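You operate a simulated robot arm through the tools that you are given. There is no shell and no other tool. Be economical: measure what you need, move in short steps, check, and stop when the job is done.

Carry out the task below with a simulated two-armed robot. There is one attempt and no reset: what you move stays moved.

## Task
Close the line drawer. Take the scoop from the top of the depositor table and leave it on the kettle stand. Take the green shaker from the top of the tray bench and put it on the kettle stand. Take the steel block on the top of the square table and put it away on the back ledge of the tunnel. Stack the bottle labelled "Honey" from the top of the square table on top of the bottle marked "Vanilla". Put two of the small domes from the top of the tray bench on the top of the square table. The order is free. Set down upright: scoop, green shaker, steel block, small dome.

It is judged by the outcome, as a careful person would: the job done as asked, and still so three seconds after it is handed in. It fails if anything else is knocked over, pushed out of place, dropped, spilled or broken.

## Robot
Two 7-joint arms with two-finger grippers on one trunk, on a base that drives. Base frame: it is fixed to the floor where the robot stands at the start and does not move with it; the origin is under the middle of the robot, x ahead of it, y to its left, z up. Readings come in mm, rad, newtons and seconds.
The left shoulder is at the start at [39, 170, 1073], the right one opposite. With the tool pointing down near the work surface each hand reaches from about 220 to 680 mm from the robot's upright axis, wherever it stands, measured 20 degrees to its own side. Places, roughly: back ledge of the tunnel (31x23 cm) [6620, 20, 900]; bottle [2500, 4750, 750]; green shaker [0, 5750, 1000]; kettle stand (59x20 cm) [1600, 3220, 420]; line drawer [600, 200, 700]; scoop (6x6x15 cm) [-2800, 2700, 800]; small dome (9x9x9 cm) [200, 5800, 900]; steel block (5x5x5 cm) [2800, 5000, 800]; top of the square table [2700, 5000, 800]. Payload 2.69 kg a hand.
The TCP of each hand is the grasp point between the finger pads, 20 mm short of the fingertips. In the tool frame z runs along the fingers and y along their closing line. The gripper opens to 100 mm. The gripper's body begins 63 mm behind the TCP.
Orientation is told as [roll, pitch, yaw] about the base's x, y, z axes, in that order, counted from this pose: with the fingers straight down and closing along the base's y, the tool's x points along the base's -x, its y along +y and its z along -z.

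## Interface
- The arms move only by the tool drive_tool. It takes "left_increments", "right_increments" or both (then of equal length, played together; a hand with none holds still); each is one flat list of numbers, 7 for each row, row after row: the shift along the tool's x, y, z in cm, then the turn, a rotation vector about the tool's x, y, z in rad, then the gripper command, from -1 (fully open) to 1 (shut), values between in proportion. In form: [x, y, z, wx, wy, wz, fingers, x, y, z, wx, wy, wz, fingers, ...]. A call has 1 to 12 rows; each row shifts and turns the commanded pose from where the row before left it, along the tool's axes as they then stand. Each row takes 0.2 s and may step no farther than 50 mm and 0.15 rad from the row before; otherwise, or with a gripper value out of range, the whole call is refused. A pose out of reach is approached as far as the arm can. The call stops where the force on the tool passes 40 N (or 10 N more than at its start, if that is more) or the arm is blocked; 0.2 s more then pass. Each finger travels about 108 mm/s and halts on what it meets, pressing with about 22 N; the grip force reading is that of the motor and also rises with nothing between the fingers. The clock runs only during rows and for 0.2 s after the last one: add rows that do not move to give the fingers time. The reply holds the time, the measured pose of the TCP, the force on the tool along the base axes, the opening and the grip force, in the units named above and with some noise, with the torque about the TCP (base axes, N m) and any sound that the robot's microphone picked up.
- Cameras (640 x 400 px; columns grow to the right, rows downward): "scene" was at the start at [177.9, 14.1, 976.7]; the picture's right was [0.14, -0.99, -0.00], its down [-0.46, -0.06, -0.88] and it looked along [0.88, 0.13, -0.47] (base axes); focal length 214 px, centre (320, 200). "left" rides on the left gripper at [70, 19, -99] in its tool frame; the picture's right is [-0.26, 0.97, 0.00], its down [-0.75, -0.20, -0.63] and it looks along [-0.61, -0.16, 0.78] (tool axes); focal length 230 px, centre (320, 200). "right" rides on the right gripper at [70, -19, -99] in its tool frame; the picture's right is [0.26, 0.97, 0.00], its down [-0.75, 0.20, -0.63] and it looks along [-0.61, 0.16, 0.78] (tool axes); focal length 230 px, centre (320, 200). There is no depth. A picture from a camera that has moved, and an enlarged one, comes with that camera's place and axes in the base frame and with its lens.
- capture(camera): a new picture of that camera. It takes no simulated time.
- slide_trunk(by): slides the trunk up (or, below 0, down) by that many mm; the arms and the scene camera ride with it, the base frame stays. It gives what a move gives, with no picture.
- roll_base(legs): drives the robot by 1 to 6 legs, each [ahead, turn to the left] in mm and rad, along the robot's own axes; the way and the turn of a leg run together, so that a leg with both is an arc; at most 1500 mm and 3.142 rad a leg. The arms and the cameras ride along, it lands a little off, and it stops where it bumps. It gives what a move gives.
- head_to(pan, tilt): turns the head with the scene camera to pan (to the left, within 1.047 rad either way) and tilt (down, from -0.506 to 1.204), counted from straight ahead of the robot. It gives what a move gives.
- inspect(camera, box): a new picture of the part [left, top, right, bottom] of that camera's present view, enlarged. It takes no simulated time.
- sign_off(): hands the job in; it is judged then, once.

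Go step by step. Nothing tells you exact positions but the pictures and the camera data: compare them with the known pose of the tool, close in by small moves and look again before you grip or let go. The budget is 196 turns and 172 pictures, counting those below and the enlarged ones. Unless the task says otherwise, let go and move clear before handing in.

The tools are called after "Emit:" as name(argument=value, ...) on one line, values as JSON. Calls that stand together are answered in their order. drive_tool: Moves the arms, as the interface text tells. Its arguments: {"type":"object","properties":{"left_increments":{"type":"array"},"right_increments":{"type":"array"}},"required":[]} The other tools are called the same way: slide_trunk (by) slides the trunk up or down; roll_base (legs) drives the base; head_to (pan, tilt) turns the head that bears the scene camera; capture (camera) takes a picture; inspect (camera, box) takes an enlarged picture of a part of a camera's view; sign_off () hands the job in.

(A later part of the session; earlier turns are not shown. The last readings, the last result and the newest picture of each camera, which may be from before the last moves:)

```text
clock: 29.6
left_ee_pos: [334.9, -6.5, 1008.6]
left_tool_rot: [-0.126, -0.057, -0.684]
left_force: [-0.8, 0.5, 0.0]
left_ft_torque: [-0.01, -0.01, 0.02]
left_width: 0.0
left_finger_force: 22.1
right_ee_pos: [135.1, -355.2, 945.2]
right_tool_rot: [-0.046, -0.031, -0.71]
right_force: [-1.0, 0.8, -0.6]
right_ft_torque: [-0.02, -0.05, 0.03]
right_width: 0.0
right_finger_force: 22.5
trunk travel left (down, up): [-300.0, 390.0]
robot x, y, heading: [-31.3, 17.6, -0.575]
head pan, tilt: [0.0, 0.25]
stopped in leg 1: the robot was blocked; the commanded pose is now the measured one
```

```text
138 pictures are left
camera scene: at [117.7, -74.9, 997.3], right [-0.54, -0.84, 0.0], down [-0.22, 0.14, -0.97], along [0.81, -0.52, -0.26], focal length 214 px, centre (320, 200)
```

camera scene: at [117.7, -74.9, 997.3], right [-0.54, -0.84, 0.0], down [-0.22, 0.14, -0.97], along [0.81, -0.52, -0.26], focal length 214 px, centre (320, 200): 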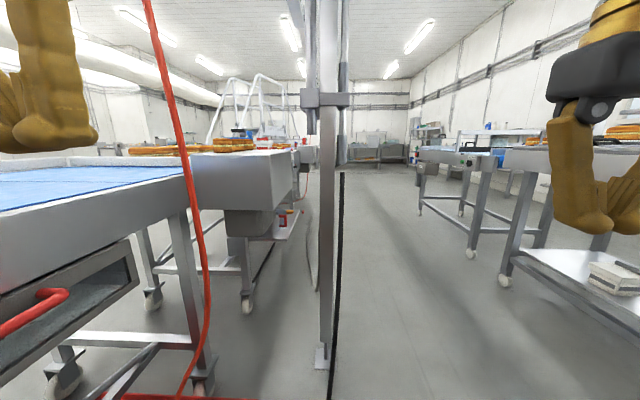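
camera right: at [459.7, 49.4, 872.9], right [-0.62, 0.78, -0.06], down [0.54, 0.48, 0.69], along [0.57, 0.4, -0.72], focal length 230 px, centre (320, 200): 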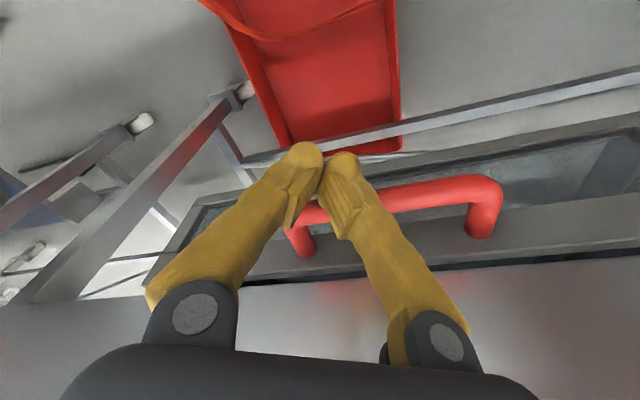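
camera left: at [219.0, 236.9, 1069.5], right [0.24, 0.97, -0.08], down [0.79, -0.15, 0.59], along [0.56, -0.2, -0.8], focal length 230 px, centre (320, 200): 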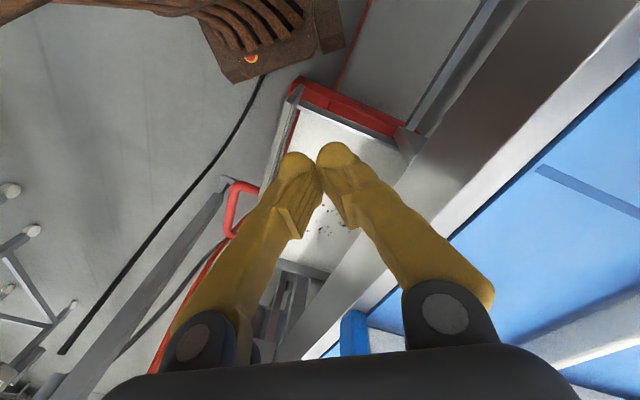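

The robot stands in an aisle and the turn was blocked again. I'll look down around the base to find the obstacle.

Emit:
head_to(pan=-0.8, tilt=1.2)

Emit:
capture(camera="scene")

Emit:
head_to(pan=0.8, tilt=1.2)

Emit:
capture(camera="scene")

Emit:
capture(camera="right")

Emit:
capture(camera="left")

```text
clock: 30.8
left_ee_pos: [334.1, -5.6, 1008.8]
left_tool_rot: [-0.126, -0.055, -0.684]
left_force: [-0.5, 0.5, 0.0]
left_ft_torque: [0.02, -0.02, -0.02]
left_width: 0.0
left_finger_force: 22.4
right_ee_pos: [133.7, -355.0, 945.8]
right_tool_rot: [-0.045, -0.032, -0.708]
right_force: [-0.4, -0.6, -0.3]
right_ft_torque: [0.02, 0.03, -0.01]
right_width: 0.1
right_finger_force: 22.4
trunk travel left (down, up): [-300.0, 390.0]
robot x, y, heading: [-32.4, 18.6, -0.573]
head pan, tilt: [-0.799, 1.201]
```

```text
137 pictures are left
camera scene: at [50.0, -78.9, 921.2], right [-0.98, -0.2, 0.01], down [-0.19, 0.92, -0.35], along [0.06, -0.35, -0.94], focal length 214 px, centre (320, 200)
```

scene: 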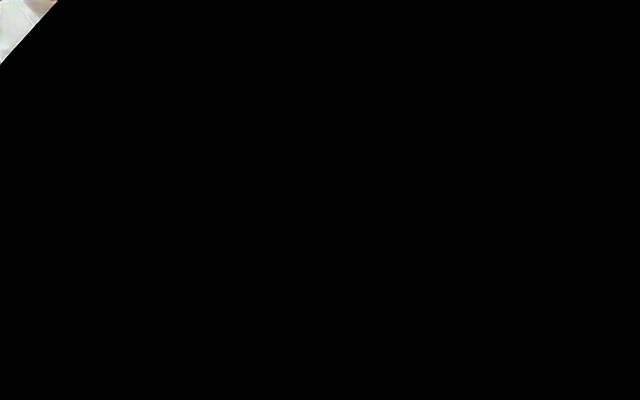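

```text
clock: 32.5
left_ee_pos: [333.3, -5.6, 1008.8]
left_tool_rot: [-0.126, -0.056, -0.683]
left_force: [0.5, -0.1, -0.1]
left_ft_torque: [0.02, -0.01, 0.03]
left_width: 0.0
left_finger_force: 22.1
right_ee_pos: [134.7, -355.9, 945.2]
right_tool_rot: [-0.047, -0.034, -0.709]
right_force: [0.2, -0.9, -0.3]
right_ft_torque: [0.02, 0.02, 0.01]
right_width: 0.0
right_finger_force: 22.1
trunk travel left (down, up): [-300.0, 390.0]
robot x, y, heading: [-33.6, 17.1, -0.572]
head pan, tilt: [0.799, 1.201]
```

```text
136 pictures are left
camera scene: at [93.3, -11.4, 921.2], right [0.22, -0.97, -0.01], down [-0.91, -0.21, -0.35], along [0.34, 0.09, -0.94], focal length 214 px, centre (320, 200)
```

scene: 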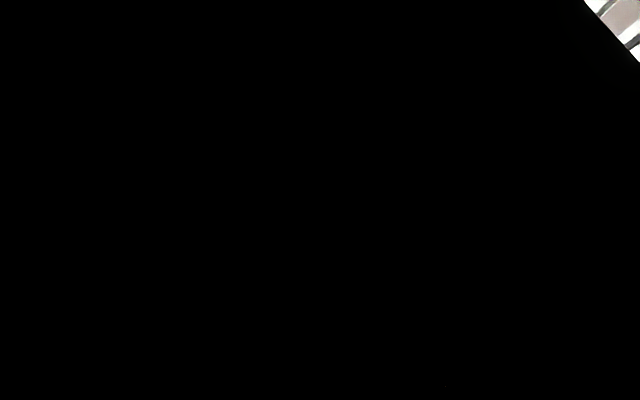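

```text
135 pictures are left
camera right: at [68.9, -319.5, 1042.8], right [0.43, 0.9, -0.05], down [0.7, -0.3, 0.64], along [0.56, -0.32, -0.76], focal length 230 px, centre (320, 200)
```

right: 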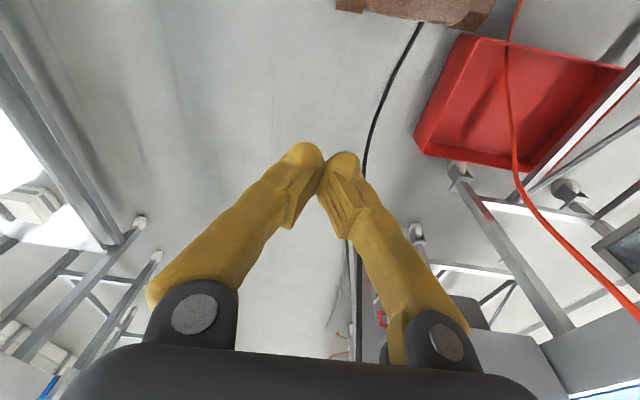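

```text
134 pictures are left
camera left: at [293.7, 66.0, 1099.6], right [0.81, 0.58, -0.11], down [0.48, -0.54, 0.69], along [0.34, -0.61, -0.71], focal length 230 px, centre (320, 200)
```

left: 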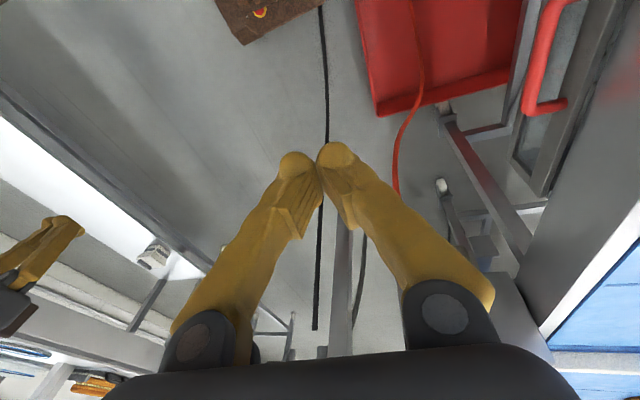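

Those views are blocked by the arms. I'll swing the right wrist round so its camera can look to the robot's right and rear.

Emit:
drive_tool(right_increments=[0, -2, 0, 0, 0, 0.145, 1, 0, -2, 0, 0, 0, 0.145, 1, 0, 0, -2, 0, 0, 0.145, 1, 0, 0, -2, 0, 0, 0.145, 1, 0, 0, -2, 0, 0, 0.145, 1, 0, 0, -2, 0, 0, 0.145, 1, 0, 0, 0, 0, 0, 0.145, 1, 0, 0, 0, 0, 0, 0.145, 1, 0, 0, 0, 0, 0, 0.145, 1, 0, 0, 0, 0, 0, 0.145, 1, 0, 0, 0, 0, 0, 0.145, 1, 0, 0, 0, 0, 0, 0.145, 1])

Emit:
capture(camera="right")

```text
clock: 35.1
left_ee_pos: [335.1, -4.2, 1009.3]
left_tool_rot: [-0.125, -0.056, -0.685]
left_force: [-0.3, -0.4, -0.9]
left_ft_torque: [0.0, 0.06, 0.0]
left_width: 0.0
left_finger_force: 21.8
right_ee_pos: [108.6, -386.2, 1019.2]
right_tool_rot: [0.027, -0.044, -2.454]
right_force: [-0.5, -0.7, -0.4]
right_ft_torque: [0.0, 0.0, -0.04]
right_width: 0.2
right_finger_force: 22.3
right hand out of reach, approached as far as the arm can: row 6
trunk travel left (down, up): [-300.0, 390.0]
robot x, y, heading: [-33.1, 20.4, -0.574]
head pan, tilt: [0.799, 1.201]
```

```text
133 pictures are left
camera right: at [152.2, -323.0, 1115.0], right [0.81, -0.58, 0.01], down [-0.44, -0.6, 0.67], along [-0.38, -0.55, -0.75], focal length 230 px, centre (320, 200)
```

right: 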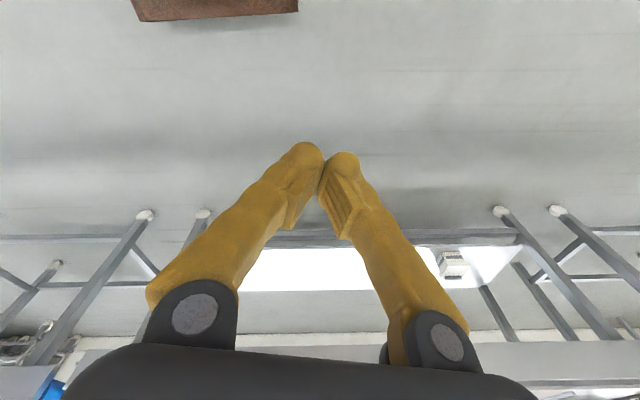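

Right and right-rear are clear floor. Now the same with the left wrist for the left and rear.

Emit:
drive_tool(left_increments=[0, 0, -2, 0, 0, -0.145, 1, 0, 0, -2, 0, 0, -0.145, 1, 0, 0, -2, 0, 0, -0.145, 1, 0, 0, 0, 0, 0, -0.145, 1, 0, 0, 0, 0, 0, -0.145, 1, 0, 0, 0, 0, 0, -0.145, 1, 0, 0, 0, 0, 0, -0.145, 1, 0, 0, 0, 0, 0, -0.145, 1, 0, 0, 0, 0, 0, -0.145, 1, 0, 0, 0, 0, 0, -0.145, 1, 0, 0, 0, 0, 0, -0.145, 1, 0, 0, 0, 0, 0, -0.145, 1])

Emit:
capture(camera="left")

```text
clock: 37.7
left_ee_pos: [336.8, 1.4, 1066.2]
left_tool_rot: [-0.025, 0.133, 1.056]
left_force: [0.2, 0.2, -0.4]
left_ft_torque: [-0.02, 0.05, -0.02]
left_width: 0.0
left_finger_force: 22.5
right_ee_pos: [109.0, -385.5, 1019.7]
right_tool_rot: [0.026, -0.042, -2.45]
right_force: [-0.2, -0.3, 0.2]
right_ft_torque: [-0.02, -0.01, 0.01]
right_width: 0.0
right_finger_force: 21.9
trunk travel left (down, up): [-300.0, 390.0]
robot x, y, heading: [-35.0, 22.9, -0.577]
head pan, tilt: [0.799, 1.201]
```

```text
132 pictures are left
camera left: at [288.6, -36.2, 1172.2], right [-0.72, 0.7, -0.06], down [0.57, 0.63, 0.53], along [0.41, 0.35, -0.85], focal length 230 px, centre (320, 200)
```

left: 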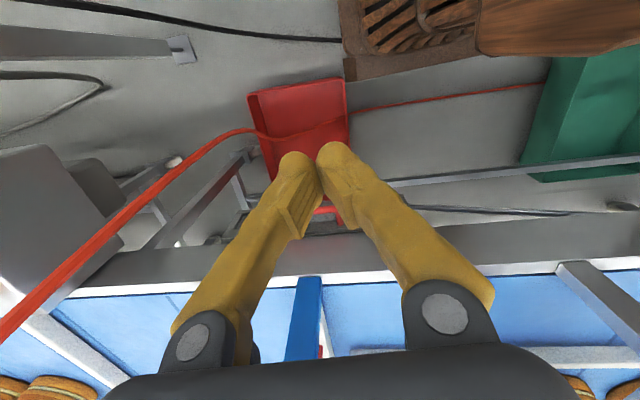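

A green crate stands close at the robot's left rear; that is what the base touches when turning. I'll ease forward, turn right, move into the aisle middle, then look.

Emit:
head_to(pan=0, tilt=0.3)

Emit:
roll_base(legs=[[90, 0], [0, -0.9], [350, 0]])

Emit:
capture(camera="scene")

Emit:
capture(camera="left")

```text
clock: 38.9
left_ee_pos: [336.6, 1.1, 1065.8]
left_tool_rot: [-0.026, 0.133, 1.052]
left_force: [-0.1, -0.1, -0.4]
left_ft_torque: [-0.01, -0.04, 0.0]
left_width: 0.1
left_finger_force: 21.9
right_ee_pos: [107.9, -384.5, 1018.7]
right_tool_rot: [0.027, -0.045, -2.452]
right_force: [0.2, 0.6, 0.2]
right_ft_torque: [0.03, 0.01, -0.02]
right_width: 0.0
right_finger_force: 21.5
trunk travel left (down, up): [-300.0, 390.0]
robot x, y, heading: [-33.6, 24.4, -0.568]
head pan, tilt: [0.0, 0.3]
```

```text
clock: 39.5
left_ee_pos: [309.5, 20.0, 1057.4]
left_tool_rot: [0.013, 0.131, 1.056]
left_force: [-0.2, 0.5, 0.2]
left_ft_torque: [-0.03, -0.04, 0.0]
left_width: 0.0
left_finger_force: 21.6
right_ee_pos: [83.0, -371.8, 1003.1]
right_tool_rot: [-0.037, -0.056, -2.446]
right_force: [-0.1, 0.6, -0.4]
right_ft_torque: [-0.02, 0.01, -0.01]
right_width: 0.1
right_finger_force: 22.1
trunk travel left (down, up): [-300.0, 390.0]
robot x, y, heading: [-33.3, 20.1, -0.573]
head pan, tilt: [0.0, 0.3]
stopped in leg 1: the robot was blocked; the commanded pose is now the measured one
```

```text
131 pictures are left
camera scene: at [119.2, -74.4, 992.4], right [-0.54, -0.84, 0.0], down [-0.26, 0.17, -0.95], along [0.8, -0.51, -0.31], focal length 214 px, centre (320, 200)
```

scene: 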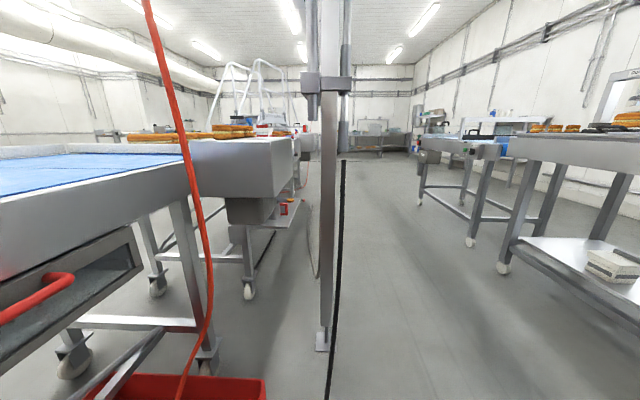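

```text
130 pictures are left
camera left: at [265.0, -19.5, 1163.3], right [-0.71, 0.7, -0.02], down [0.59, 0.62, 0.52], along [0.38, 0.36, -0.85], focal length 230 px, centre (320, 200)
```

left: 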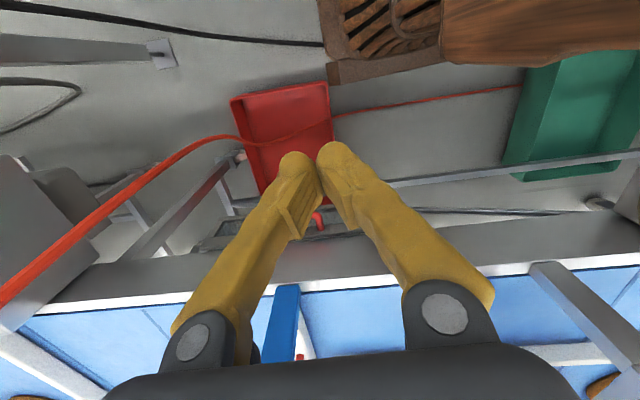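

The base's front-left corner is against the red bin, so forward is blocked. I'll turn back left to near heading 0 and reverse out into the aisle.

Emit:
roll_base(legs=[[-30, 0.0], [0, 0.42], [-400, 0]])

Emit:
capture(camera="scene")

Emit:
capture(camera="left")

Emit:
capture(camera="right")

```text
clock: 43.7
left_ee_pos: [-135.3, 236.2, 1068.1]
left_tool_rot: [-0.034, 0.134, 1.46]
left_force: [-0.4, -0.1, 1.0]
left_ft_torque: [-0.01, 0.01, 0.0]
left_width: 0.0
left_finger_force: 21.5
right_ee_pos: [-179.5, -218.6, 1010.8]
right_tool_rot: [-0.009, -0.035, -2.04]
right_force: [0.8, -0.2, -0.4]
right_ft_torque: [0.01, -0.03, 0.01]
right_width: 0.0
right_finger_force: 21.7
trunk travel left (down, up): [-300.0, 390.0]
robot x, y, heading: [-453.6, 99.9, -0.157]
head pan, tilt: [0.0, 0.3]
```

```text
129 pictures are left
camera scene: at [-272.5, 75.4, 992.4], right [-0.16, -0.99, 0.0], down [-0.31, 0.05, -0.95], along [0.94, -0.15, -0.31], focal length 214 px, centre (320, 200)
```

scene: 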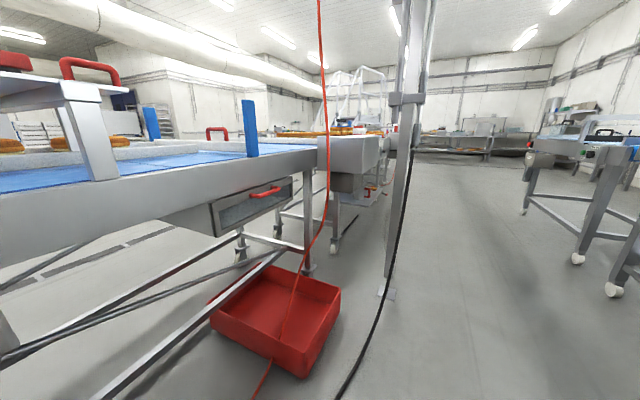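

```text
128 pictures are left
camera left: at [-165.4, 183.2, 1174.0], right [-0.93, 0.36, -0.07], down [0.27, 0.8, 0.53], along [0.24, 0.48, -0.84], focal length 230 px, centre (320, 200)
```

left: 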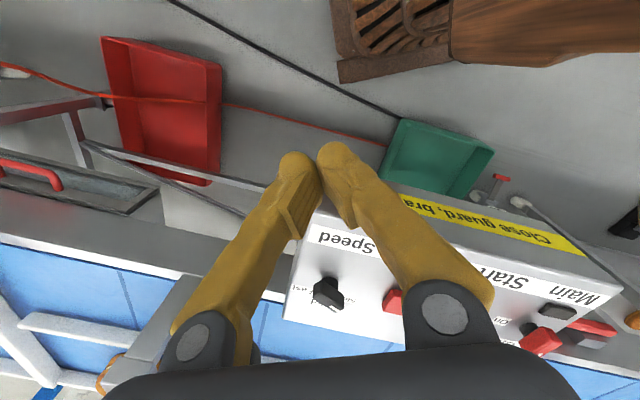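

```text
127 pictures are left
camera right: at [-162.6, -147.0, 1107.9], right [0.98, -0.21, -0.02], down [-0.15, -0.74, 0.65], along [-0.15, -0.64, -0.76], focal length 230 px, centre (320, 200)
```

right: 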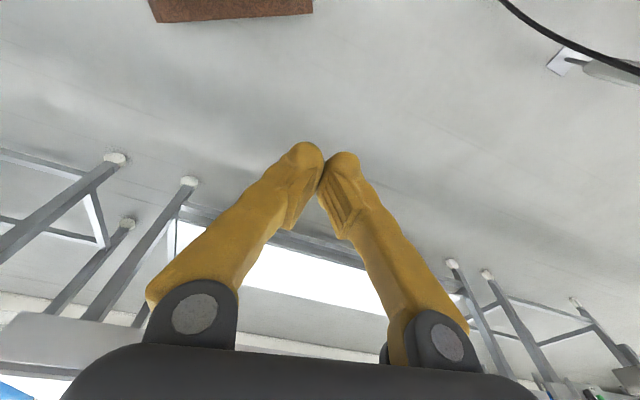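

Free of the bin now. I'll turn right, go into the aisle's middle, and continue turning to face the other way along the aisle, toward the depositor side.

Emit:
roll_base(legs=[[0, -0.9], [350, 0], [0, -1.4], [0, -1.35]])

Emit:
capture(camera="scene")

```text
clock: 55.3
left_ee_pos: [-602.5, -182.6, 1069.6]
left_tool_rot: [-0.039, 0.131, -2.187]
left_force: [0.0, 0.4, 0.3]
left_ft_torque: [0.01, -0.01, 0.0]
left_width: 0.0
left_finger_force: 22.0
right_ee_pos: [-344.7, 200.1, 1007.7]
right_tool_rot: [-0.023, -0.033, 0.598]
right_force: [-0.1, 0.1, 1.2]
right_ft_torque: [0.01, 0.01, -0.02]
right_width: 0.2
right_finger_force: 22.3
trunk travel left (down, up): [-300.0, 390.0]
robot x, y, heading: [-282.8, -214.9, 2.48]
head pan, tilt: [0.0, 0.3]
```

```text
126 pictures are left
camera scene: at [-421.1, -99.9, 992.3], right [0.62, 0.79, 0.0], down [0.25, -0.19, -0.95], along [-0.75, 0.59, -0.31], focal length 214 px, centre (320, 200)
```

scene: 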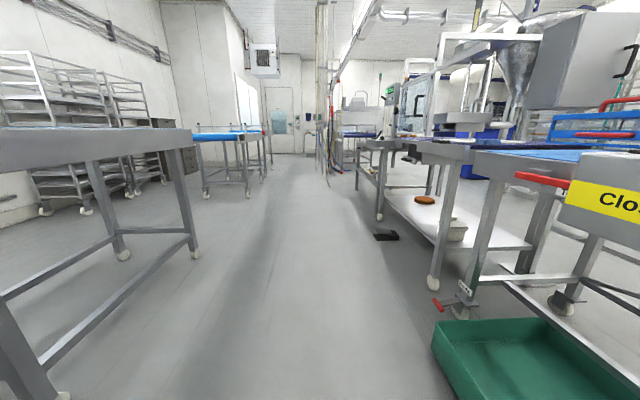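

Clear aisle toward the depositor table. Driving 2.3 m along it, then looking toward the table.

Emit:
roll_base(legs=[[1400, 0], [900, 0]])

Emit:
head_to(pan=-0.5, tilt=0.25)

Emit:
capture(camera="scene")

```text
clock: 66.8
left_ee_pos: [-2481.7, 1171.0, 1062.0]
left_tool_rot: [-0.003, 0.13, -2.129]
left_force: [0.1, 0.6, -0.3]
left_ft_torque: [0.01, 0.0, -0.02]
left_width: 0.1
left_finger_force: 21.8
right_ee_pos: [-2244.1, 1566.4, 996.7]
right_tool_rot: [-0.063, -0.045, 0.653]
right_force: [-0.5, -0.1, -0.3]
right_ft_torque: [0.01, -0.01, 0.0]
right_width: 0.2
right_finger_force: 21.5
trunk travel left (down, up): [-300.0, 390.0]
robot x, y, heading: [-2170.9, 1165.7, 2.533]
head pan, tilt: [0.0, 0.3]
```

```text
clock: 67.8
left_ee_pos: [-2468.3, 1162.4, 1055.8]
left_tool_rot: [0.031, 0.125, -2.125]
left_force: [0.1, 0.5, -0.1]
left_ft_torque: [0.01, 0.0, 0.01]
left_width: 0.0
left_finger_force: 21.7
right_ee_pos: [-2225.5, 1554.5, 988.3]
right_tool_rot: [-0.104, -0.05, 0.652]
right_force: [-0.1, 0.2, 0.4]
right_ft_torque: [0.03, 0.02, -0.04]
right_width: 0.0
right_finger_force: 22.0
trunk travel left (down, up): [-300.0, 390.0]
robot x, y, heading: [-2170.8, 1167.1, 2.526]
head pan, tilt: [-0.499, 0.25]
```

```text
125 pictures are left
camera scene: at [-2283.5, 1302.6, 997.2], right [0.9, 0.44, 0.01], down [0.12, -0.23, -0.97], along [-0.43, 0.87, -0.26], focal length 214 px, centre (320, 200)
```

scene: 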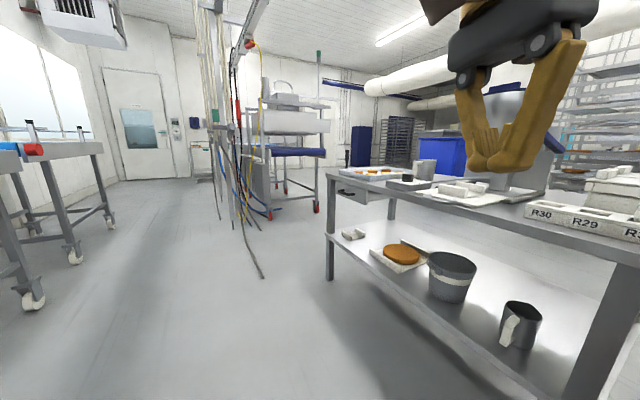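

The depositor table is at the right with items on top. Zooming in to find the scoop.

Emit:
inspect(camera="scene", box=[320, 140, 480, 240])

Emit:
inspect(camera="scene", box=[480, 120, 640, 220])

```text
4.00 times, centred on (400, 190) of scene
camera zoom: at [-2283.5, 1302.6, 997.2], right [0.9, 0.44, 0.01], down [0.12, -0.23, -0.97], along [-0.43, 0.87, -0.26], focal length 858 px, centre (0, 240)
```

zoom: 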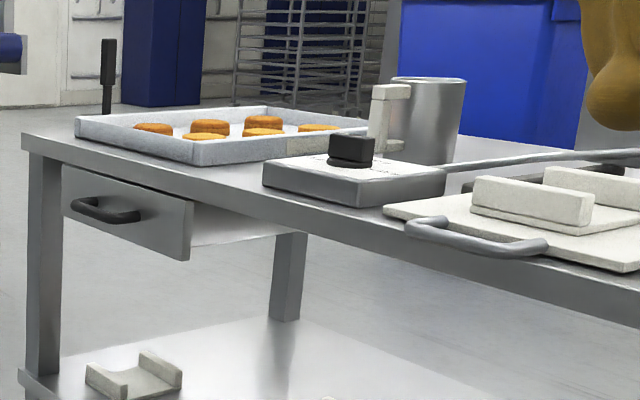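

```text
4.00 times, centred on (560, 170) of scene
camera zoom: at [-2283.5, 1302.6, 997.2], right [0.9, 0.44, 0.01], down [0.12, -0.23, -0.97], along [-0.43, 0.87, -0.26], focal length 858 px, centre (-640, 320)
```

zoom: 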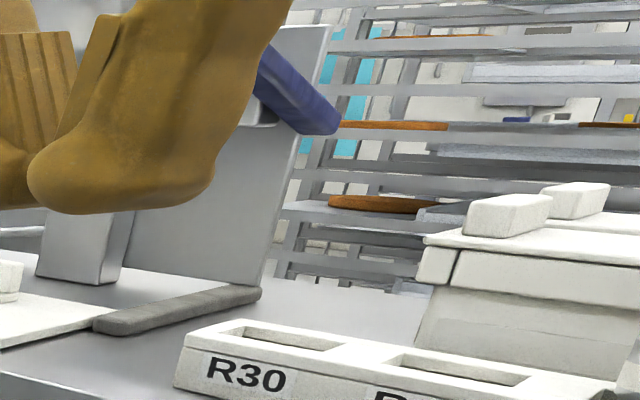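

The black upright handle behind the tray is the scoop, near [-2778, 2703]. Hanging hoses lie to its left, so I'll stand slightly right of it and use the left hand. I'll raise the trunk for clearance and drive there.

Emit:
slide_trunk(by=130)

Emit:
roll_base(legs=[[0, -0.2], [1140, 0], [0, -1.4]])

Emit:
head_to(pan=0.2, tilt=0.5)

Emit:
capture(camera="scene")

```text
clock: 69.3
left_ee_pos: [-2467.2, 1160.8, 1185.5]
left_tool_rot: [0.034, 0.125, -2.124]
left_force: [0.0, 0.0, 0.2]
left_ft_torque: [-0.02, 0.0, -0.01]
left_width: 0.0
left_finger_force: 21.7
right_ee_pos: [-2227.8, 1554.9, 1117.9]
right_tool_rot: [-0.11, -0.052, 0.652]
right_force: [-0.1, -0.4, 0.0]
right_ft_torque: [-0.03, 0.05, -0.02]
right_width: 0.2
right_finger_force: 22.4
trunk travel left (down, up): [-430.0, 260.0]
robot x, y, heading: [-2173.6, 1162.3, 2.528]
head pan, tilt: [-0.499, 0.25]
```

```text
clock: 79.5
left_ee_pos: [-2962.4, 2305.2, 1192.5]
left_tool_rot: [-0.008, 0.127, 2.541]
left_force: [-0.3, -0.1, 0.3]
left_ft_torque: [0.04, 0.04, -0.04]
left_width: 0.0
left_finger_force: 21.7
right_ee_pos: [-2571.9, 2051.4, 1122.7]
right_tool_rot: [-0.078, -0.041, -0.959]
right_force: [0.6, 0.5, 0.2]
right_ft_torque: [0.0, -0.02, 0.03]
right_width: 0.0
right_finger_force: 21.9
trunk travel left (down, up): [-430.0, 260.0]
robot x, y, heading: [-2976.2, 2008.3, 0.922]
head pan, tilt: [-0.499, 0.25]
```

```text
clock: 80.6
left_ee_pos: [-2975.0, 2290.2, 1186.9]
left_tool_rot: [0.027, 0.124, 2.547]
left_force: [-0.8, 0.3, -0.1]
left_ft_torque: [0.0, 0.0, -0.01]
left_width: 0.0
left_finger_force: 21.8
right_ee_pos: [-2586.0, 2033.5, 1113.7]
right_tool_rot: [-0.121, -0.052, -0.958]
right_force: [-0.6, 0.2, -0.1]
right_ft_torque: [-0.01, -0.04, -0.03]
right_width: 0.0
right_finger_force: 21.9
trunk travel left (down, up): [-430.0, 260.0]
robot x, y, heading: [-2970.1, 2012.3, 0.917]
head pan, tilt: [0.201, 0.499]
```

```text
122 pictures are left
camera scene: at [-2878.5, 2164.2, 1104.0], right [0.9, -0.44, 0.0], down [-0.22, -0.44, -0.87], along [0.38, 0.78, -0.49], focal length 214 px, centre (320, 200)
```

scene: 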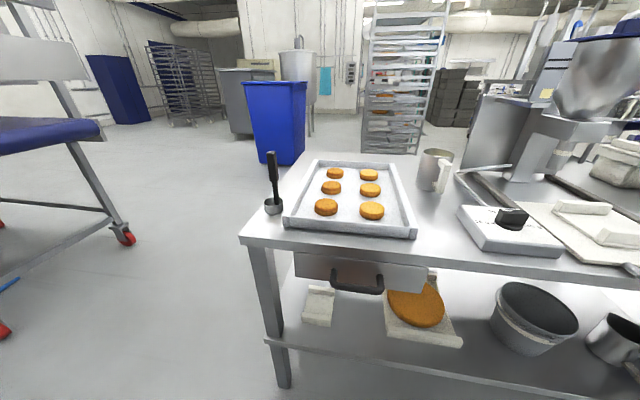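

The scoop (cup with upright black handle) is clear: about [-2780, 2640], handle top near z 950. I'll unwind the left wrist and move 100 mm closer.

Emit:
drive_tool(left_increments=[0, 0, 0, 0, 0, 0.145, -1, 0, 0, 0, 0, 0, 0.145, -1, 0, 0, 0, 0, 0, 0.145, -1, 0, 0, 0, 0, 0, 0.145, -1, 0, 0, 0, 0, 0, 0.145, -1, 0, 0, 0, 0, 0, 0.145, -1, 0, 0, 0, 0, 0, 0.145, -1, 0, 0, 0, 0, 0, 0.145, -1, 0, 0, 0, 0, 0, 0.145, -1, 0, 0, 0, 0, 0, 0.145, -1, 0, 0, 0, 0, 0, 0.13, -1])

Emit:
roll_base(legs=[[100, 0]])

Emit:
capture(camera="left")

Emit:
capture(camera="scene")

```text
clock: 83.0
left_ee_pos: [-2973.4, 2291.4, 1194.8]
left_tool_rot: [-0.126, -0.017, 0.962]
left_force: [0.0, 0.2, -0.4]
left_ft_torque: [-0.03, -0.01, 0.0]
left_width: 100.2
left_finger_force: 0.1
right_ee_pos: [-2585.6, 2034.3, 1113.6]
right_tool_rot: [-0.12, -0.054, -0.957]
right_force: [-0.9, 1.0, -0.4]
right_ft_torque: [-0.03, -0.04, 0.01]
right_width: 0.1
right_finger_force: 21.9
trunk travel left (down, up): [-430.0, 260.0]
robot x, y, heading: [-2975.5, 2011.9, 0.92]
head pan, tilt: [0.201, 0.499]
```

```text
clock: 84.2
left_ee_pos: [-2926.2, 2354.5, 1201.1]
left_tool_rot: [-0.131, -0.049, 0.963]
left_force: [1.3, 0.7, 0.8]
left_ft_torque: [-0.07, 0.06, -0.02]
left_width: 99.9
left_finger_force: 0.0
right_ee_pos: [-2534.6, 2100.1, 1124.7]
right_tool_rot: [-0.074, -0.037, -0.964]
right_force: [-0.8, 1.2, 1.3]
right_ft_torque: [-0.08, 0.02, -0.01]
right_width: 0.3
right_finger_force: 21.7
trunk travel left (down, up): [-430.0, 260.0]
robot x, y, heading: [-2916.4, 2088.4, 0.915]
head pan, tilt: [0.201, 0.499]
```

```text
121 pictures are left
camera left: at [-2995.1, 2311.4, 1292.5], right [-0.64, 0.76, -0.11], down [0.51, 0.52, 0.69], along [0.58, 0.38, -0.72], focal length 230 px, centre (320, 200)
```

left: 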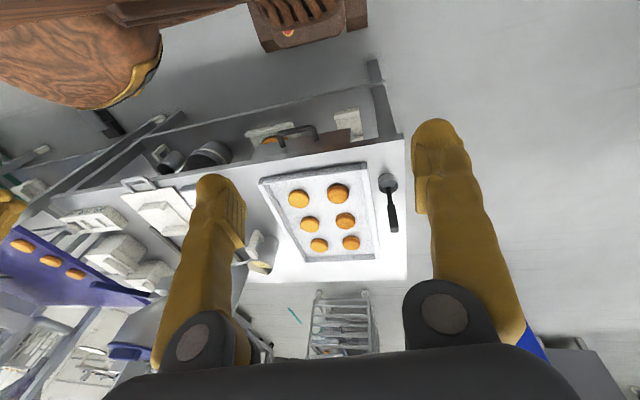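

```text
120 pictures are left
camera scene: at [-2834.5, 2222.5, 1108.1], right [0.9, -0.44, 0.0], down [-0.2, -0.42, -0.88], along [0.38, 0.79, -0.47], focal length 214 px, centre (320, 200)
```

scene: 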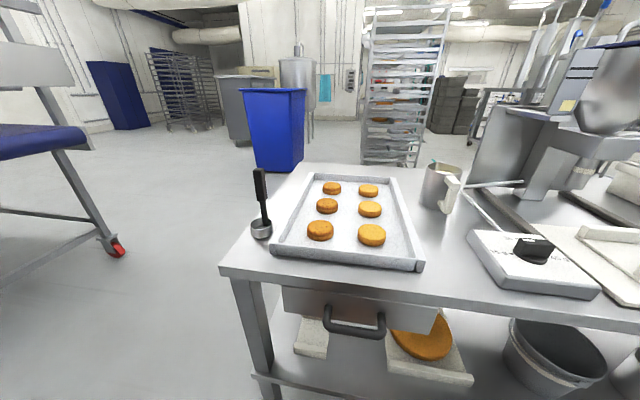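

The handle stands near [-2766, 2670], z 850–946. Moving the left hand above it, levelled and open.

Emit:
drive_tool(left_increments=[-4.3, 0.6, 0, -0.065, 0.025, 0, -1, -4.3, 0.6, 0, -0.065, 0.025, 0, -1, -4.3, 0.6, 0, 0, 0, 0, -1, -4.3, 0.6, 1.7, 0, 0, 0, -1, -4.3, 0.6, 1.9, 0, 0, 0, -1, -4.3, 0.6, 1.9, 0, 0, 0, -1, -4.3, 0.6, 1.9, 0, 0, 0, -1, -4.3, 0.6, 1.9, 0, 0, 0, -1, 0, 0, 0, 0, 0, 0, -1])

Emit:
capture(camera="left")

Emit:
capture(camera="scene")

```text
clock: 86.2
left_ee_pos: [-2762.9, 2674.7, 1106.9]
left_tool_rot: [0.001, 0.008, 0.959]
left_force: [-0.3, 0.0, 0.9]
left_ft_torque: [0.03, -0.06, 0.01]
left_width: 99.9
left_finger_force: 0.0
right_ee_pos: [-2532.2, 2103.8, 1109.5]
right_tool_rot: [-0.143, -0.055, -0.958]
right_force: [-0.8, -0.3, 0.3]
right_ft_torque: [0.03, -0.04, -0.02]
right_width: 0.0
right_finger_force: 22.2
trunk travel left (down, up): [-430.0, 260.0]
robot x, y, heading: [-2911.8, 2089.0, 0.923]
head pan, tilt: [0.201, 0.499]
```

```text
119 pictures are left
camera left: at [-2819.0, 2628.1, 1204.8], right [-0.64, 0.77, 0.0], down [0.6, 0.5, 0.62], along [0.48, 0.4, -0.78], focal length 230 px, centre (320, 200)
```

left: 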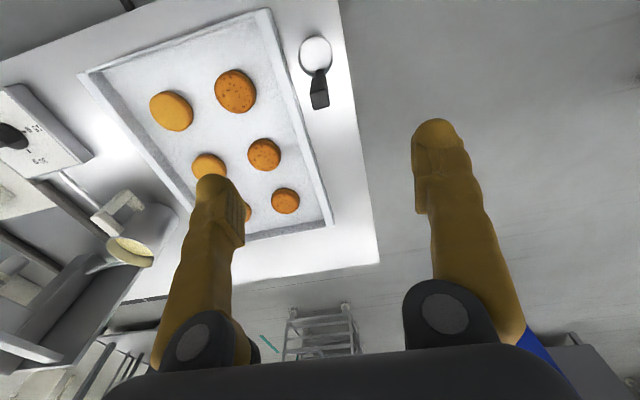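

```text
118 pictures are left
camera scene: at [-2818.4, 2243.3, 1104.3], right [0.9, -0.44, 0.0], down [-0.22, -0.44, -0.87], along [0.38, 0.78, -0.49], focal length 214 px, centre (320, 200)
```

scene: 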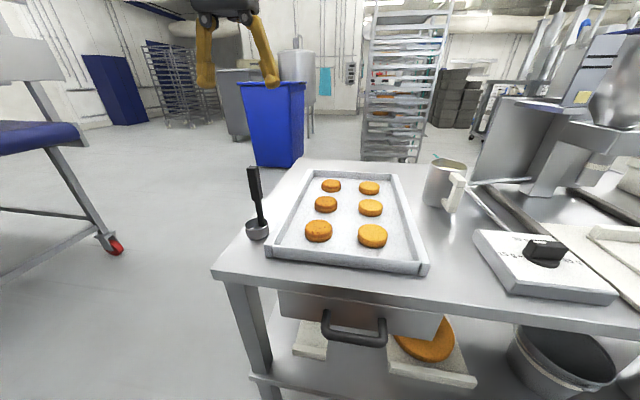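

The handle is right under the TCP. Descending to grip its upper part.

Emit:
drive_tool(left_increments=[0, 0, 4.8, 0, 0, 0, -1, 0, 0, 4.8, 0, 0, 0, -1, 0, 0, 4.8, 0, 0, 0, -1, 0, 0, 4.5, 0, 0, 0, -1, 0, 0, 0, 0, 0, 0, -1])

Emit:
capture(camera="left")

Emit:
capture(camera="scene")

```text
clock: 87.4
left_ee_pos: [-2760.0, 2672.5, 918.4]
left_tool_rot: [-0.001, 0.009, 0.96]
left_force: [-0.6, -1.0, 0.5]
left_ft_torque: [-0.01, 0.02, -0.01]
left_width: 99.8
left_finger_force: 0.1
right_ee_pos: [-2531.6, 2105.0, 1109.7]
right_tool_rot: [-0.145, -0.056, -0.957]
right_force: [0.6, -0.3, -0.6]
right_ft_torque: [0.02, -0.01, 0.02]
right_width: 0.1
right_finger_force: 22.1
trunk travel left (down, up): [-430.0, 260.0]
robot x, y, heading: [-2914.3, 2092.1, 0.919]
head pan, tilt: [0.201, 0.499]
```

```text
117 pictures are left
camera left: at [-2817.1, 2626.5, 1016.3], right [-0.64, 0.77, 0.0], down [0.6, 0.51, 0.62], along [0.48, 0.4, -0.78], focal length 230 px, centre (320, 200)
```

left: 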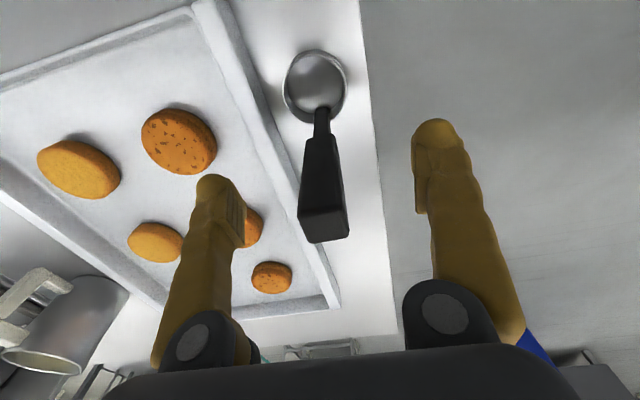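

```text
116 pictures are left
camera scene: at [-2817.2, 2244.9, 1104.0], right [0.9, -0.44, 0.0], down [-0.22, -0.44, -0.87], along [0.38, 0.78, -0.49], focal length 214 px, centre (320, 200)
```

scene: 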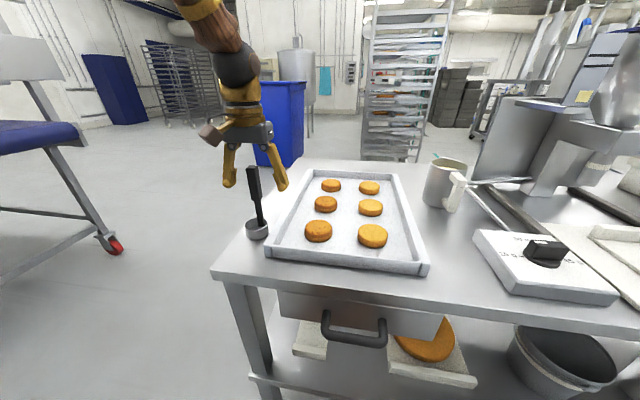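

The handle passes right through the grasp point. Closing.

Emit:
drive_tool(left_increments=[0, 0, 0, 0, 0, 0, 0, 0, 0, 0, 0, 0, 0, 1, 0, 0, 0, 0, 0, 0, 1, 0, 0, 0, 0, 0, 0, 1, 0, 0, -2, 0, 0, 0, 1, 0, 0, -2, 0, 0, 0, 1, 0, 0, 0, 0, 0, 0, 1])

Emit:
capture(camera="left")

Emit:
capture(camera="scene")

```text
clock: 89.0
left_ee_pos: [-2761.2, 2671.8, 956.4]
left_tool_rot: [-0.001, 0.013, 0.959]
left_force: [0.4, -0.6, -0.5]
left_ft_torque: [0.01, -0.01, 0.0]
left_width: 19.2
left_finger_force: 22.0
right_ee_pos: [-2531.7, 2105.9, 1109.7]
right_tool_rot: [-0.145, -0.055, -0.957]
right_force: [-0.1, 0.3, 0.2]
right_ft_torque: [-0.02, -0.01, -0.01]
right_width: 0.0
right_finger_force: 22.1
trunk travel left (down, up): [-430.0, 260.0]
robot x, y, heading: [-2912.4, 2092.7, 0.919]
head pan, tilt: [0.201, 0.499]
```

```text
115 pictures are left
camera left: at [-2817.2, 2625.5, 1054.9], right [-0.64, 0.77, 0.0], down [0.6, 0.51, 0.62], along [0.48, 0.4, -0.78], focal length 230 px, centre (320, 200)
```

left: 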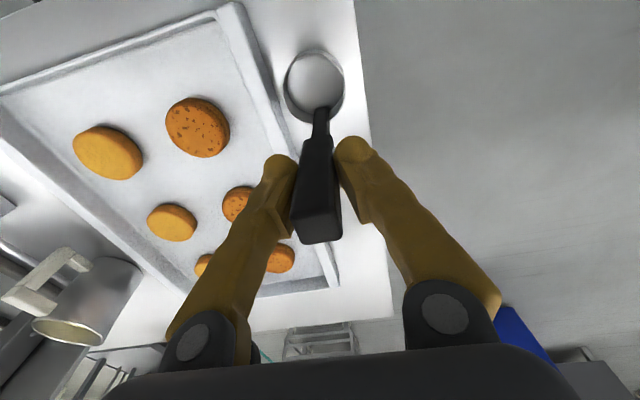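

```text
114 pictures are left
camera scene: at [-2817.0, 2245.3, 1103.9], right [0.9, -0.44, 0.0], down [-0.22, -0.44, -0.87], along [0.38, 0.78, -0.49], focal length 214 px, centre (320, 200)
```

scene: 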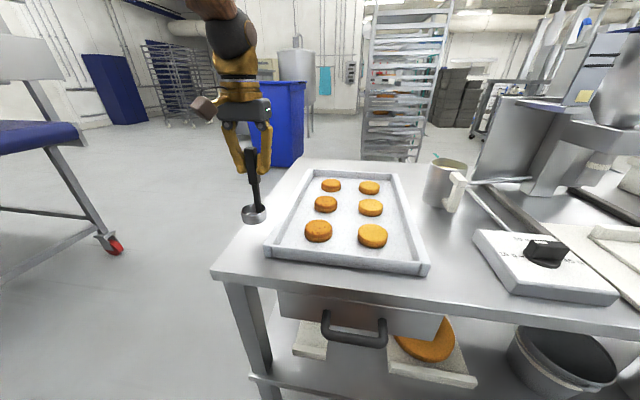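

The scoop is held. I'll lift it, draw it in, and look left for the way round the table.

Emit:
drive_tool(left_increments=[0, 0, -4.8, 0, 0, 0, 1, 0, 0, -4.8, 0, 0, 0, 1, 0, 0, -4.8, 0, 0, 0, 1, 4, 0, 0, 0, 0, 0, 1, 4, 0, 0, 0, 0, 0, 1, 4, 0, 0, 0, 0, 0, 1, 4, 0, 0, 0, 0, 0, 1, 4, 0, 0, 0, 0, 0, 1, 4, 0, 0, 0, 0, 0, 1])

Emit:
head_to(pan=0.9, tilt=0.3)

Emit:
capture(camera="scene")

Emit:
capture(camera="left")

```text
clock: 91.0
left_ee_pos: [-2900.4, 2477.6, 1097.4]
left_tool_rot: [-0.003, 0.027, 0.96]
left_force: [-0.9, 0.4, -1.2]
left_ft_torque: [-0.02, -0.12, 0.0]
left_width: 18.9
left_finger_force: 22.0
right_ee_pos: [-2533.8, 2107.6, 1110.7]
right_tool_rot: [-0.142, -0.06, -0.959]
right_force: [-1.3, 1.3, 0.6]
right_ft_torque: [-0.07, -0.05, 0.01]
right_width: 0.0
right_finger_force: 22.0
trunk travel left (down, up): [-430.0, 260.0]
robot x, y, heading: [-2912.6, 2096.1, 0.923]
head pan, tilt: [0.201, 0.499]
```

```text
clock: 92.0
left_ee_pos: [-2896.6, 2475.2, 1098.5]
left_tool_rot: [-0.001, 0.026, 0.96]
left_force: [0.0, -0.2, -1.1]
left_ft_torque: [0.04, -0.03, -0.01]
left_width: 19.1
left_finger_force: 21.7
right_ee_pos: [-2531.2, 2106.6, 1109.6]
right_tool_rot: [-0.144, -0.056, -0.958]
right_force: [-0.4, 0.3, -0.1]
right_ft_torque: [0.0, 0.02, 0.03]
right_width: 0.0
right_finger_force: 21.9
trunk travel left (down, up): [-430.0, 260.0]
robot x, y, heading: [-2908.0, 2090.9, 0.921]
head pan, tilt: [0.901, 0.3]
```

```text
113 pictures are left
camera scene: at [-2879.3, 2253.7, 1122.8], right [0.97, 0.25, -0.01], down [0.06, -0.3, -0.95], along [-0.24, 0.92, -0.31], focal length 214 px, centre (320, 200)
```

scene: 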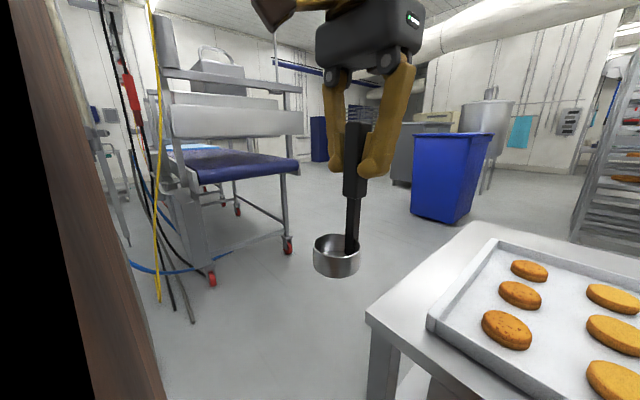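

```text
112 pictures are left
camera left: at [-2952.3, 2431.7, 1198.1], right [-0.64, 0.77, -0.01], down [0.6, 0.51, 0.61], along [0.47, 0.39, -0.79], focal length 230 px, centre (320, 200)
```

left: 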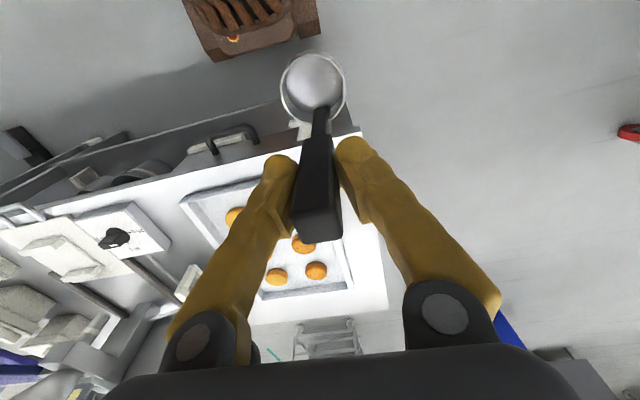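

The scoop hangs well. I need to judge how near the hanging hoses are; zooming on them.

Emit:
inspect(camera="scene", box=[80, 130, 340, 340])

```text
1.90 times, centred on (210, 235) of scene
camera zoom: at [-2879.3, 2253.7, 1122.8], right [0.97, 0.25, -0.01], down [0.06, -0.3, -0.95], along [-0.24, 0.92, -0.31], focal length 408 px, centre (530, 133)
```

zoom: 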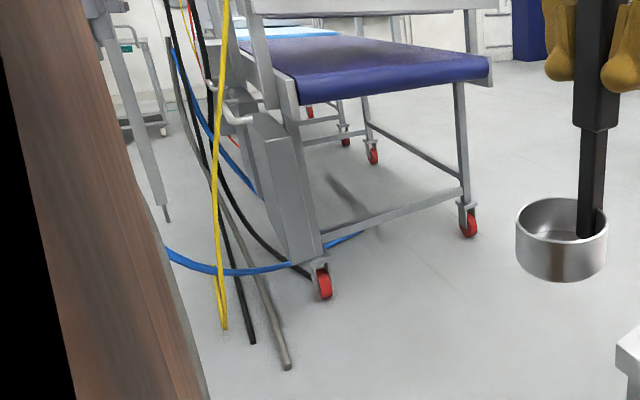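

The hoses end by the machine about 1 m past the table's end, leaving a passage. I'll back off, go past the table's end, then turn through the gap.

Emit:
roll_base(legs=[[-110, 0], [0, 1.57], [720, 0], [0, -1.57]])

Emit:
head_to(pan=0, tilt=0.3)

Emit:
capture(camera="scene")

```text
clock: 104.6
left_ee_pos: [-3504.5, 2839.8, 1099.4]
left_tool_rot: [0.0, 0.021, 0.916]
left_force: [0.3, 0.4, -0.9]
left_ft_torque: [-0.01, -0.05, -0.01]
left_width: 19.2
left_finger_force: 21.4
right_ee_pos: [-3149.2, 2455.4, 1116.3]
right_tool_rot: [-0.107, -0.042, -1.005]
right_force: [-0.2, -1.7, -0.1]
right_ft_torque: [0.03, -0.03, 0.0]
right_width: 0.1
right_finger_force: 22.3
trunk travel left (down, up): [-430.0, 260.0]
robot x, y, heading: [-3539.8, 2456.0, 0.872]
head pan, tilt: [0.901, 0.3]
```

```text
clock: 105.8
left_ee_pos: [-3520.5, 2821.7, 1088.6]
left_tool_rot: [0.0, 0.07, 0.915]
left_force: [0.3, 0.5, -0.8]
left_ft_torque: [0.03, -0.06, 0.02]
left_width: 19.0
left_finger_force: 21.8
right_ee_pos: [-3165.2, 2439.7, 1108.6]
right_tool_rot: [-0.149, -0.053, -1.001]
right_force: [-0.1, 0.1, -1.2]
right_ft_torque: [-0.03, 0.0, -0.02]
right_width: 0.0
right_finger_force: 21.9
trunk travel left (down, up): [-430.0, 260.0]
robot x, y, heading: [-3540.2, 2463.6, 0.88]
head pan, tilt: [0.0, 0.3]
```

```text
110 pictures are left
camera scene: at [-3424.1, 2602.6, 1122.3], right [0.77, -0.64, 0.0], down [-0.2, -0.24, -0.95], along [0.61, 0.73, -0.31], focal length 214 px, centre (320, 200)
```

scene: 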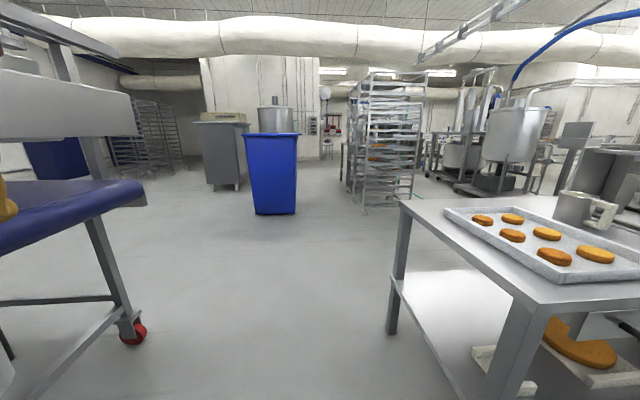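

The passage is open. Driving through the gap, then turning right toward the kettle area.

Emit:
roll_base(legs=[[1300, 0], [0, -0.93]])

Emit:
capture(camera="scene")

```text
clock: 112.8
left_ee_pos: [-2710.6, 3792.6, 1078.6]
left_tool_rot: [0.005, 0.124, 0.892]
left_force: [-0.1, 0.3, -1.7]
left_ft_torque: [0.01, -0.05, -0.02]
left_width: 19.0
left_finger_force: 21.8
right_ee_pos: [-2339.5, 3414.6, 1105.9]
right_tool_rot: [-0.159, -0.056, -1.006]
right_force: [-0.3, 1.1, -0.1]
right_ft_torque: [0.0, -0.02, 0.03]
right_width: 0.2
right_finger_force: 22.0
trunk travel left (down, up): [-430.0, 260.0]
robot x, y, heading: [-2708.8, 3464.9, 0.853]
head pan, tilt: [0.0, 0.3]
stopped in leg 2: the robot was blocked; the commanded pose is now the measured one
```

```text
109 pictures are left
camera scene: at [-2590.8, 3605.5, 1122.5], right [0.76, -0.66, 0.0], down [-0.2, -0.24, -0.95], along [0.62, 0.72, -0.31], focal length 214 px, centre (320, 200)
```

scene: 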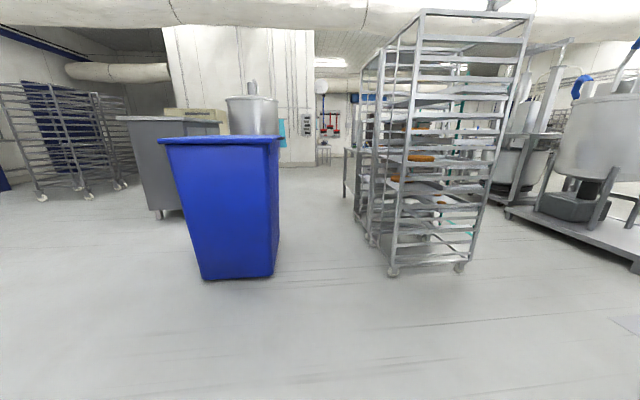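

The turn right was blocked straight away. Checking the right side with the right-hand camera and a head pan.

Emit:
capture(camera="right")

Emit:
head_to(pan=-0.9, tilt=0.5)

Emit:
capture(camera="scene")

```text
108 pictures are left
camera right: at [-2382.5, 3476.1, 1202.9], right [0.67, 0.72, -0.17], down [0.63, -0.45, 0.63], along [0.38, -0.53, -0.76], focal length 230 px, centre (320, 200)
```

right: 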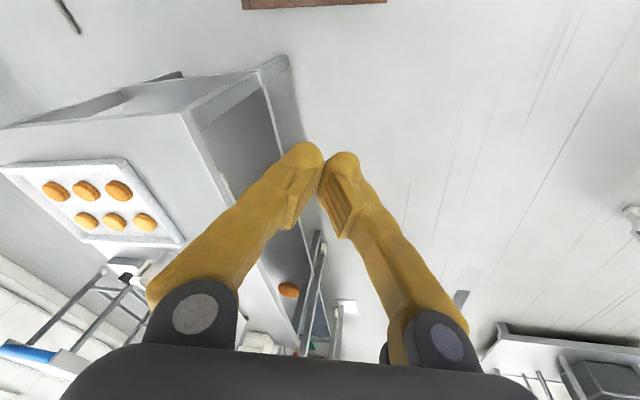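

```text
clock: 114.0
left_ee_pos: [-2708.7, 3796.0, 1078.2]
left_tool_rot: [0.006, 0.121, 0.895]
left_force: [0.8, 0.1, -2.2]
left_ft_torque: [0.03, -0.02, -0.02]
left_width: 18.9
left_finger_force: 22.2
right_ee_pos: [-2339.1, 3415.9, 1105.7]
right_tool_rot: [-0.161, -0.059, -1.008]
right_force: [-0.4, -0.2, 0.3]
right_ft_torque: [0.03, 0.0, -0.01]
right_width: 0.0
right_finger_force: 22.5
trunk travel left (down, up): [-430.0, 260.0]
robot x, y, heading: [-2710.3, 3466.5, 0.855]
head pan, tilt: [-0.901, 0.499]
```

```text
107 pictures are left
camera scene: at [-2560.0, 3531.4, 1104.5], right [-0.04, -1.0, 0.01], down [-0.49, 0.01, -0.87], along [0.87, -0.04, -0.49], focal length 214 px, centre (320, 200)
```

scene: 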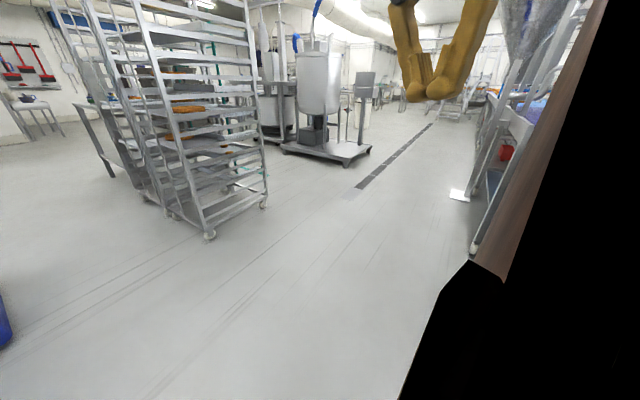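

Nothing obvious; likely the right elbow near the depositor. I'll go 350 mm further forward before turning right.

Emit:
head_to(pan=0, tilt=0.35)

Emit:
roll_base(legs=[[350, 0], [0, -0.9]])

Emit:
capture(camera="scene")

```text
clock: 115.2
left_ee_pos: [-2708.6, 3793.9, 1077.5]
left_tool_rot: [0.006, 0.123, 0.893]
left_force: [-0.8, 0.4, -1.8]
left_ft_torque: [0.06, -0.01, -0.04]
left_width: 19.1
left_finger_force: 21.5
right_ee_pos: [-2338.2, 3415.3, 1106.5]
right_tool_rot: [-0.161, -0.057, -1.008]
right_force: [0.3, -0.5, 0.0]
right_ft_torque: [0.01, -0.01, 0.02]
right_width: 0.0
right_finger_force: 21.8
trunk travel left (down, up): [-430.0, 260.0]
robot x, y, heading: [-2710.5, 3463.9, 0.858]
head pan, tilt: [0.0, 0.351]
```

```text
clock: 117.9
left_ee_pos: [-2475.2, 4050.4, 1082.4]
left_tool_rot: [-0.018, 0.107, 0.907]
left_force: [1.0, 0.1, -1.8]
left_ft_torque: [0.06, -0.02, -0.01]
left_width: 18.9
left_finger_force: 21.9
right_ee_pos: [-2102.7, 3653.6, 1113.4]
right_tool_rot: [-0.149, -0.083, -1.01]
right_force: [-0.2, 0.3, -0.4]
right_ft_torque: [-0.02, -0.02, -0.04]
right_width: 0.0
right_finger_force: 22.3
trunk travel left (down, up): [-430.0, 260.0]
robot x, y, heading: [-2481.3, 3734.0, 0.836]
head pan, tilt: [0.0, 0.351]
stopped in leg 2: the robot was blocked; the commanded pose is now the measured one
```

```text
106 pictures are left
camera scene: at [-2357.5, 3869.0, 1117.5], right [0.74, -0.67, 0.0], down [-0.24, -0.27, -0.93], along [0.63, 0.69, -0.36], focal length 214 px, centre (320, 200)
```

scene: 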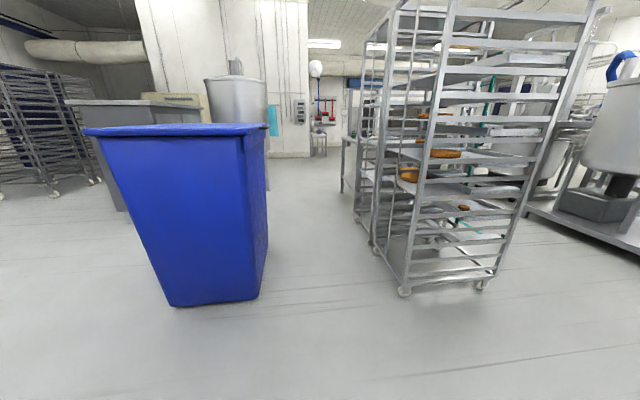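

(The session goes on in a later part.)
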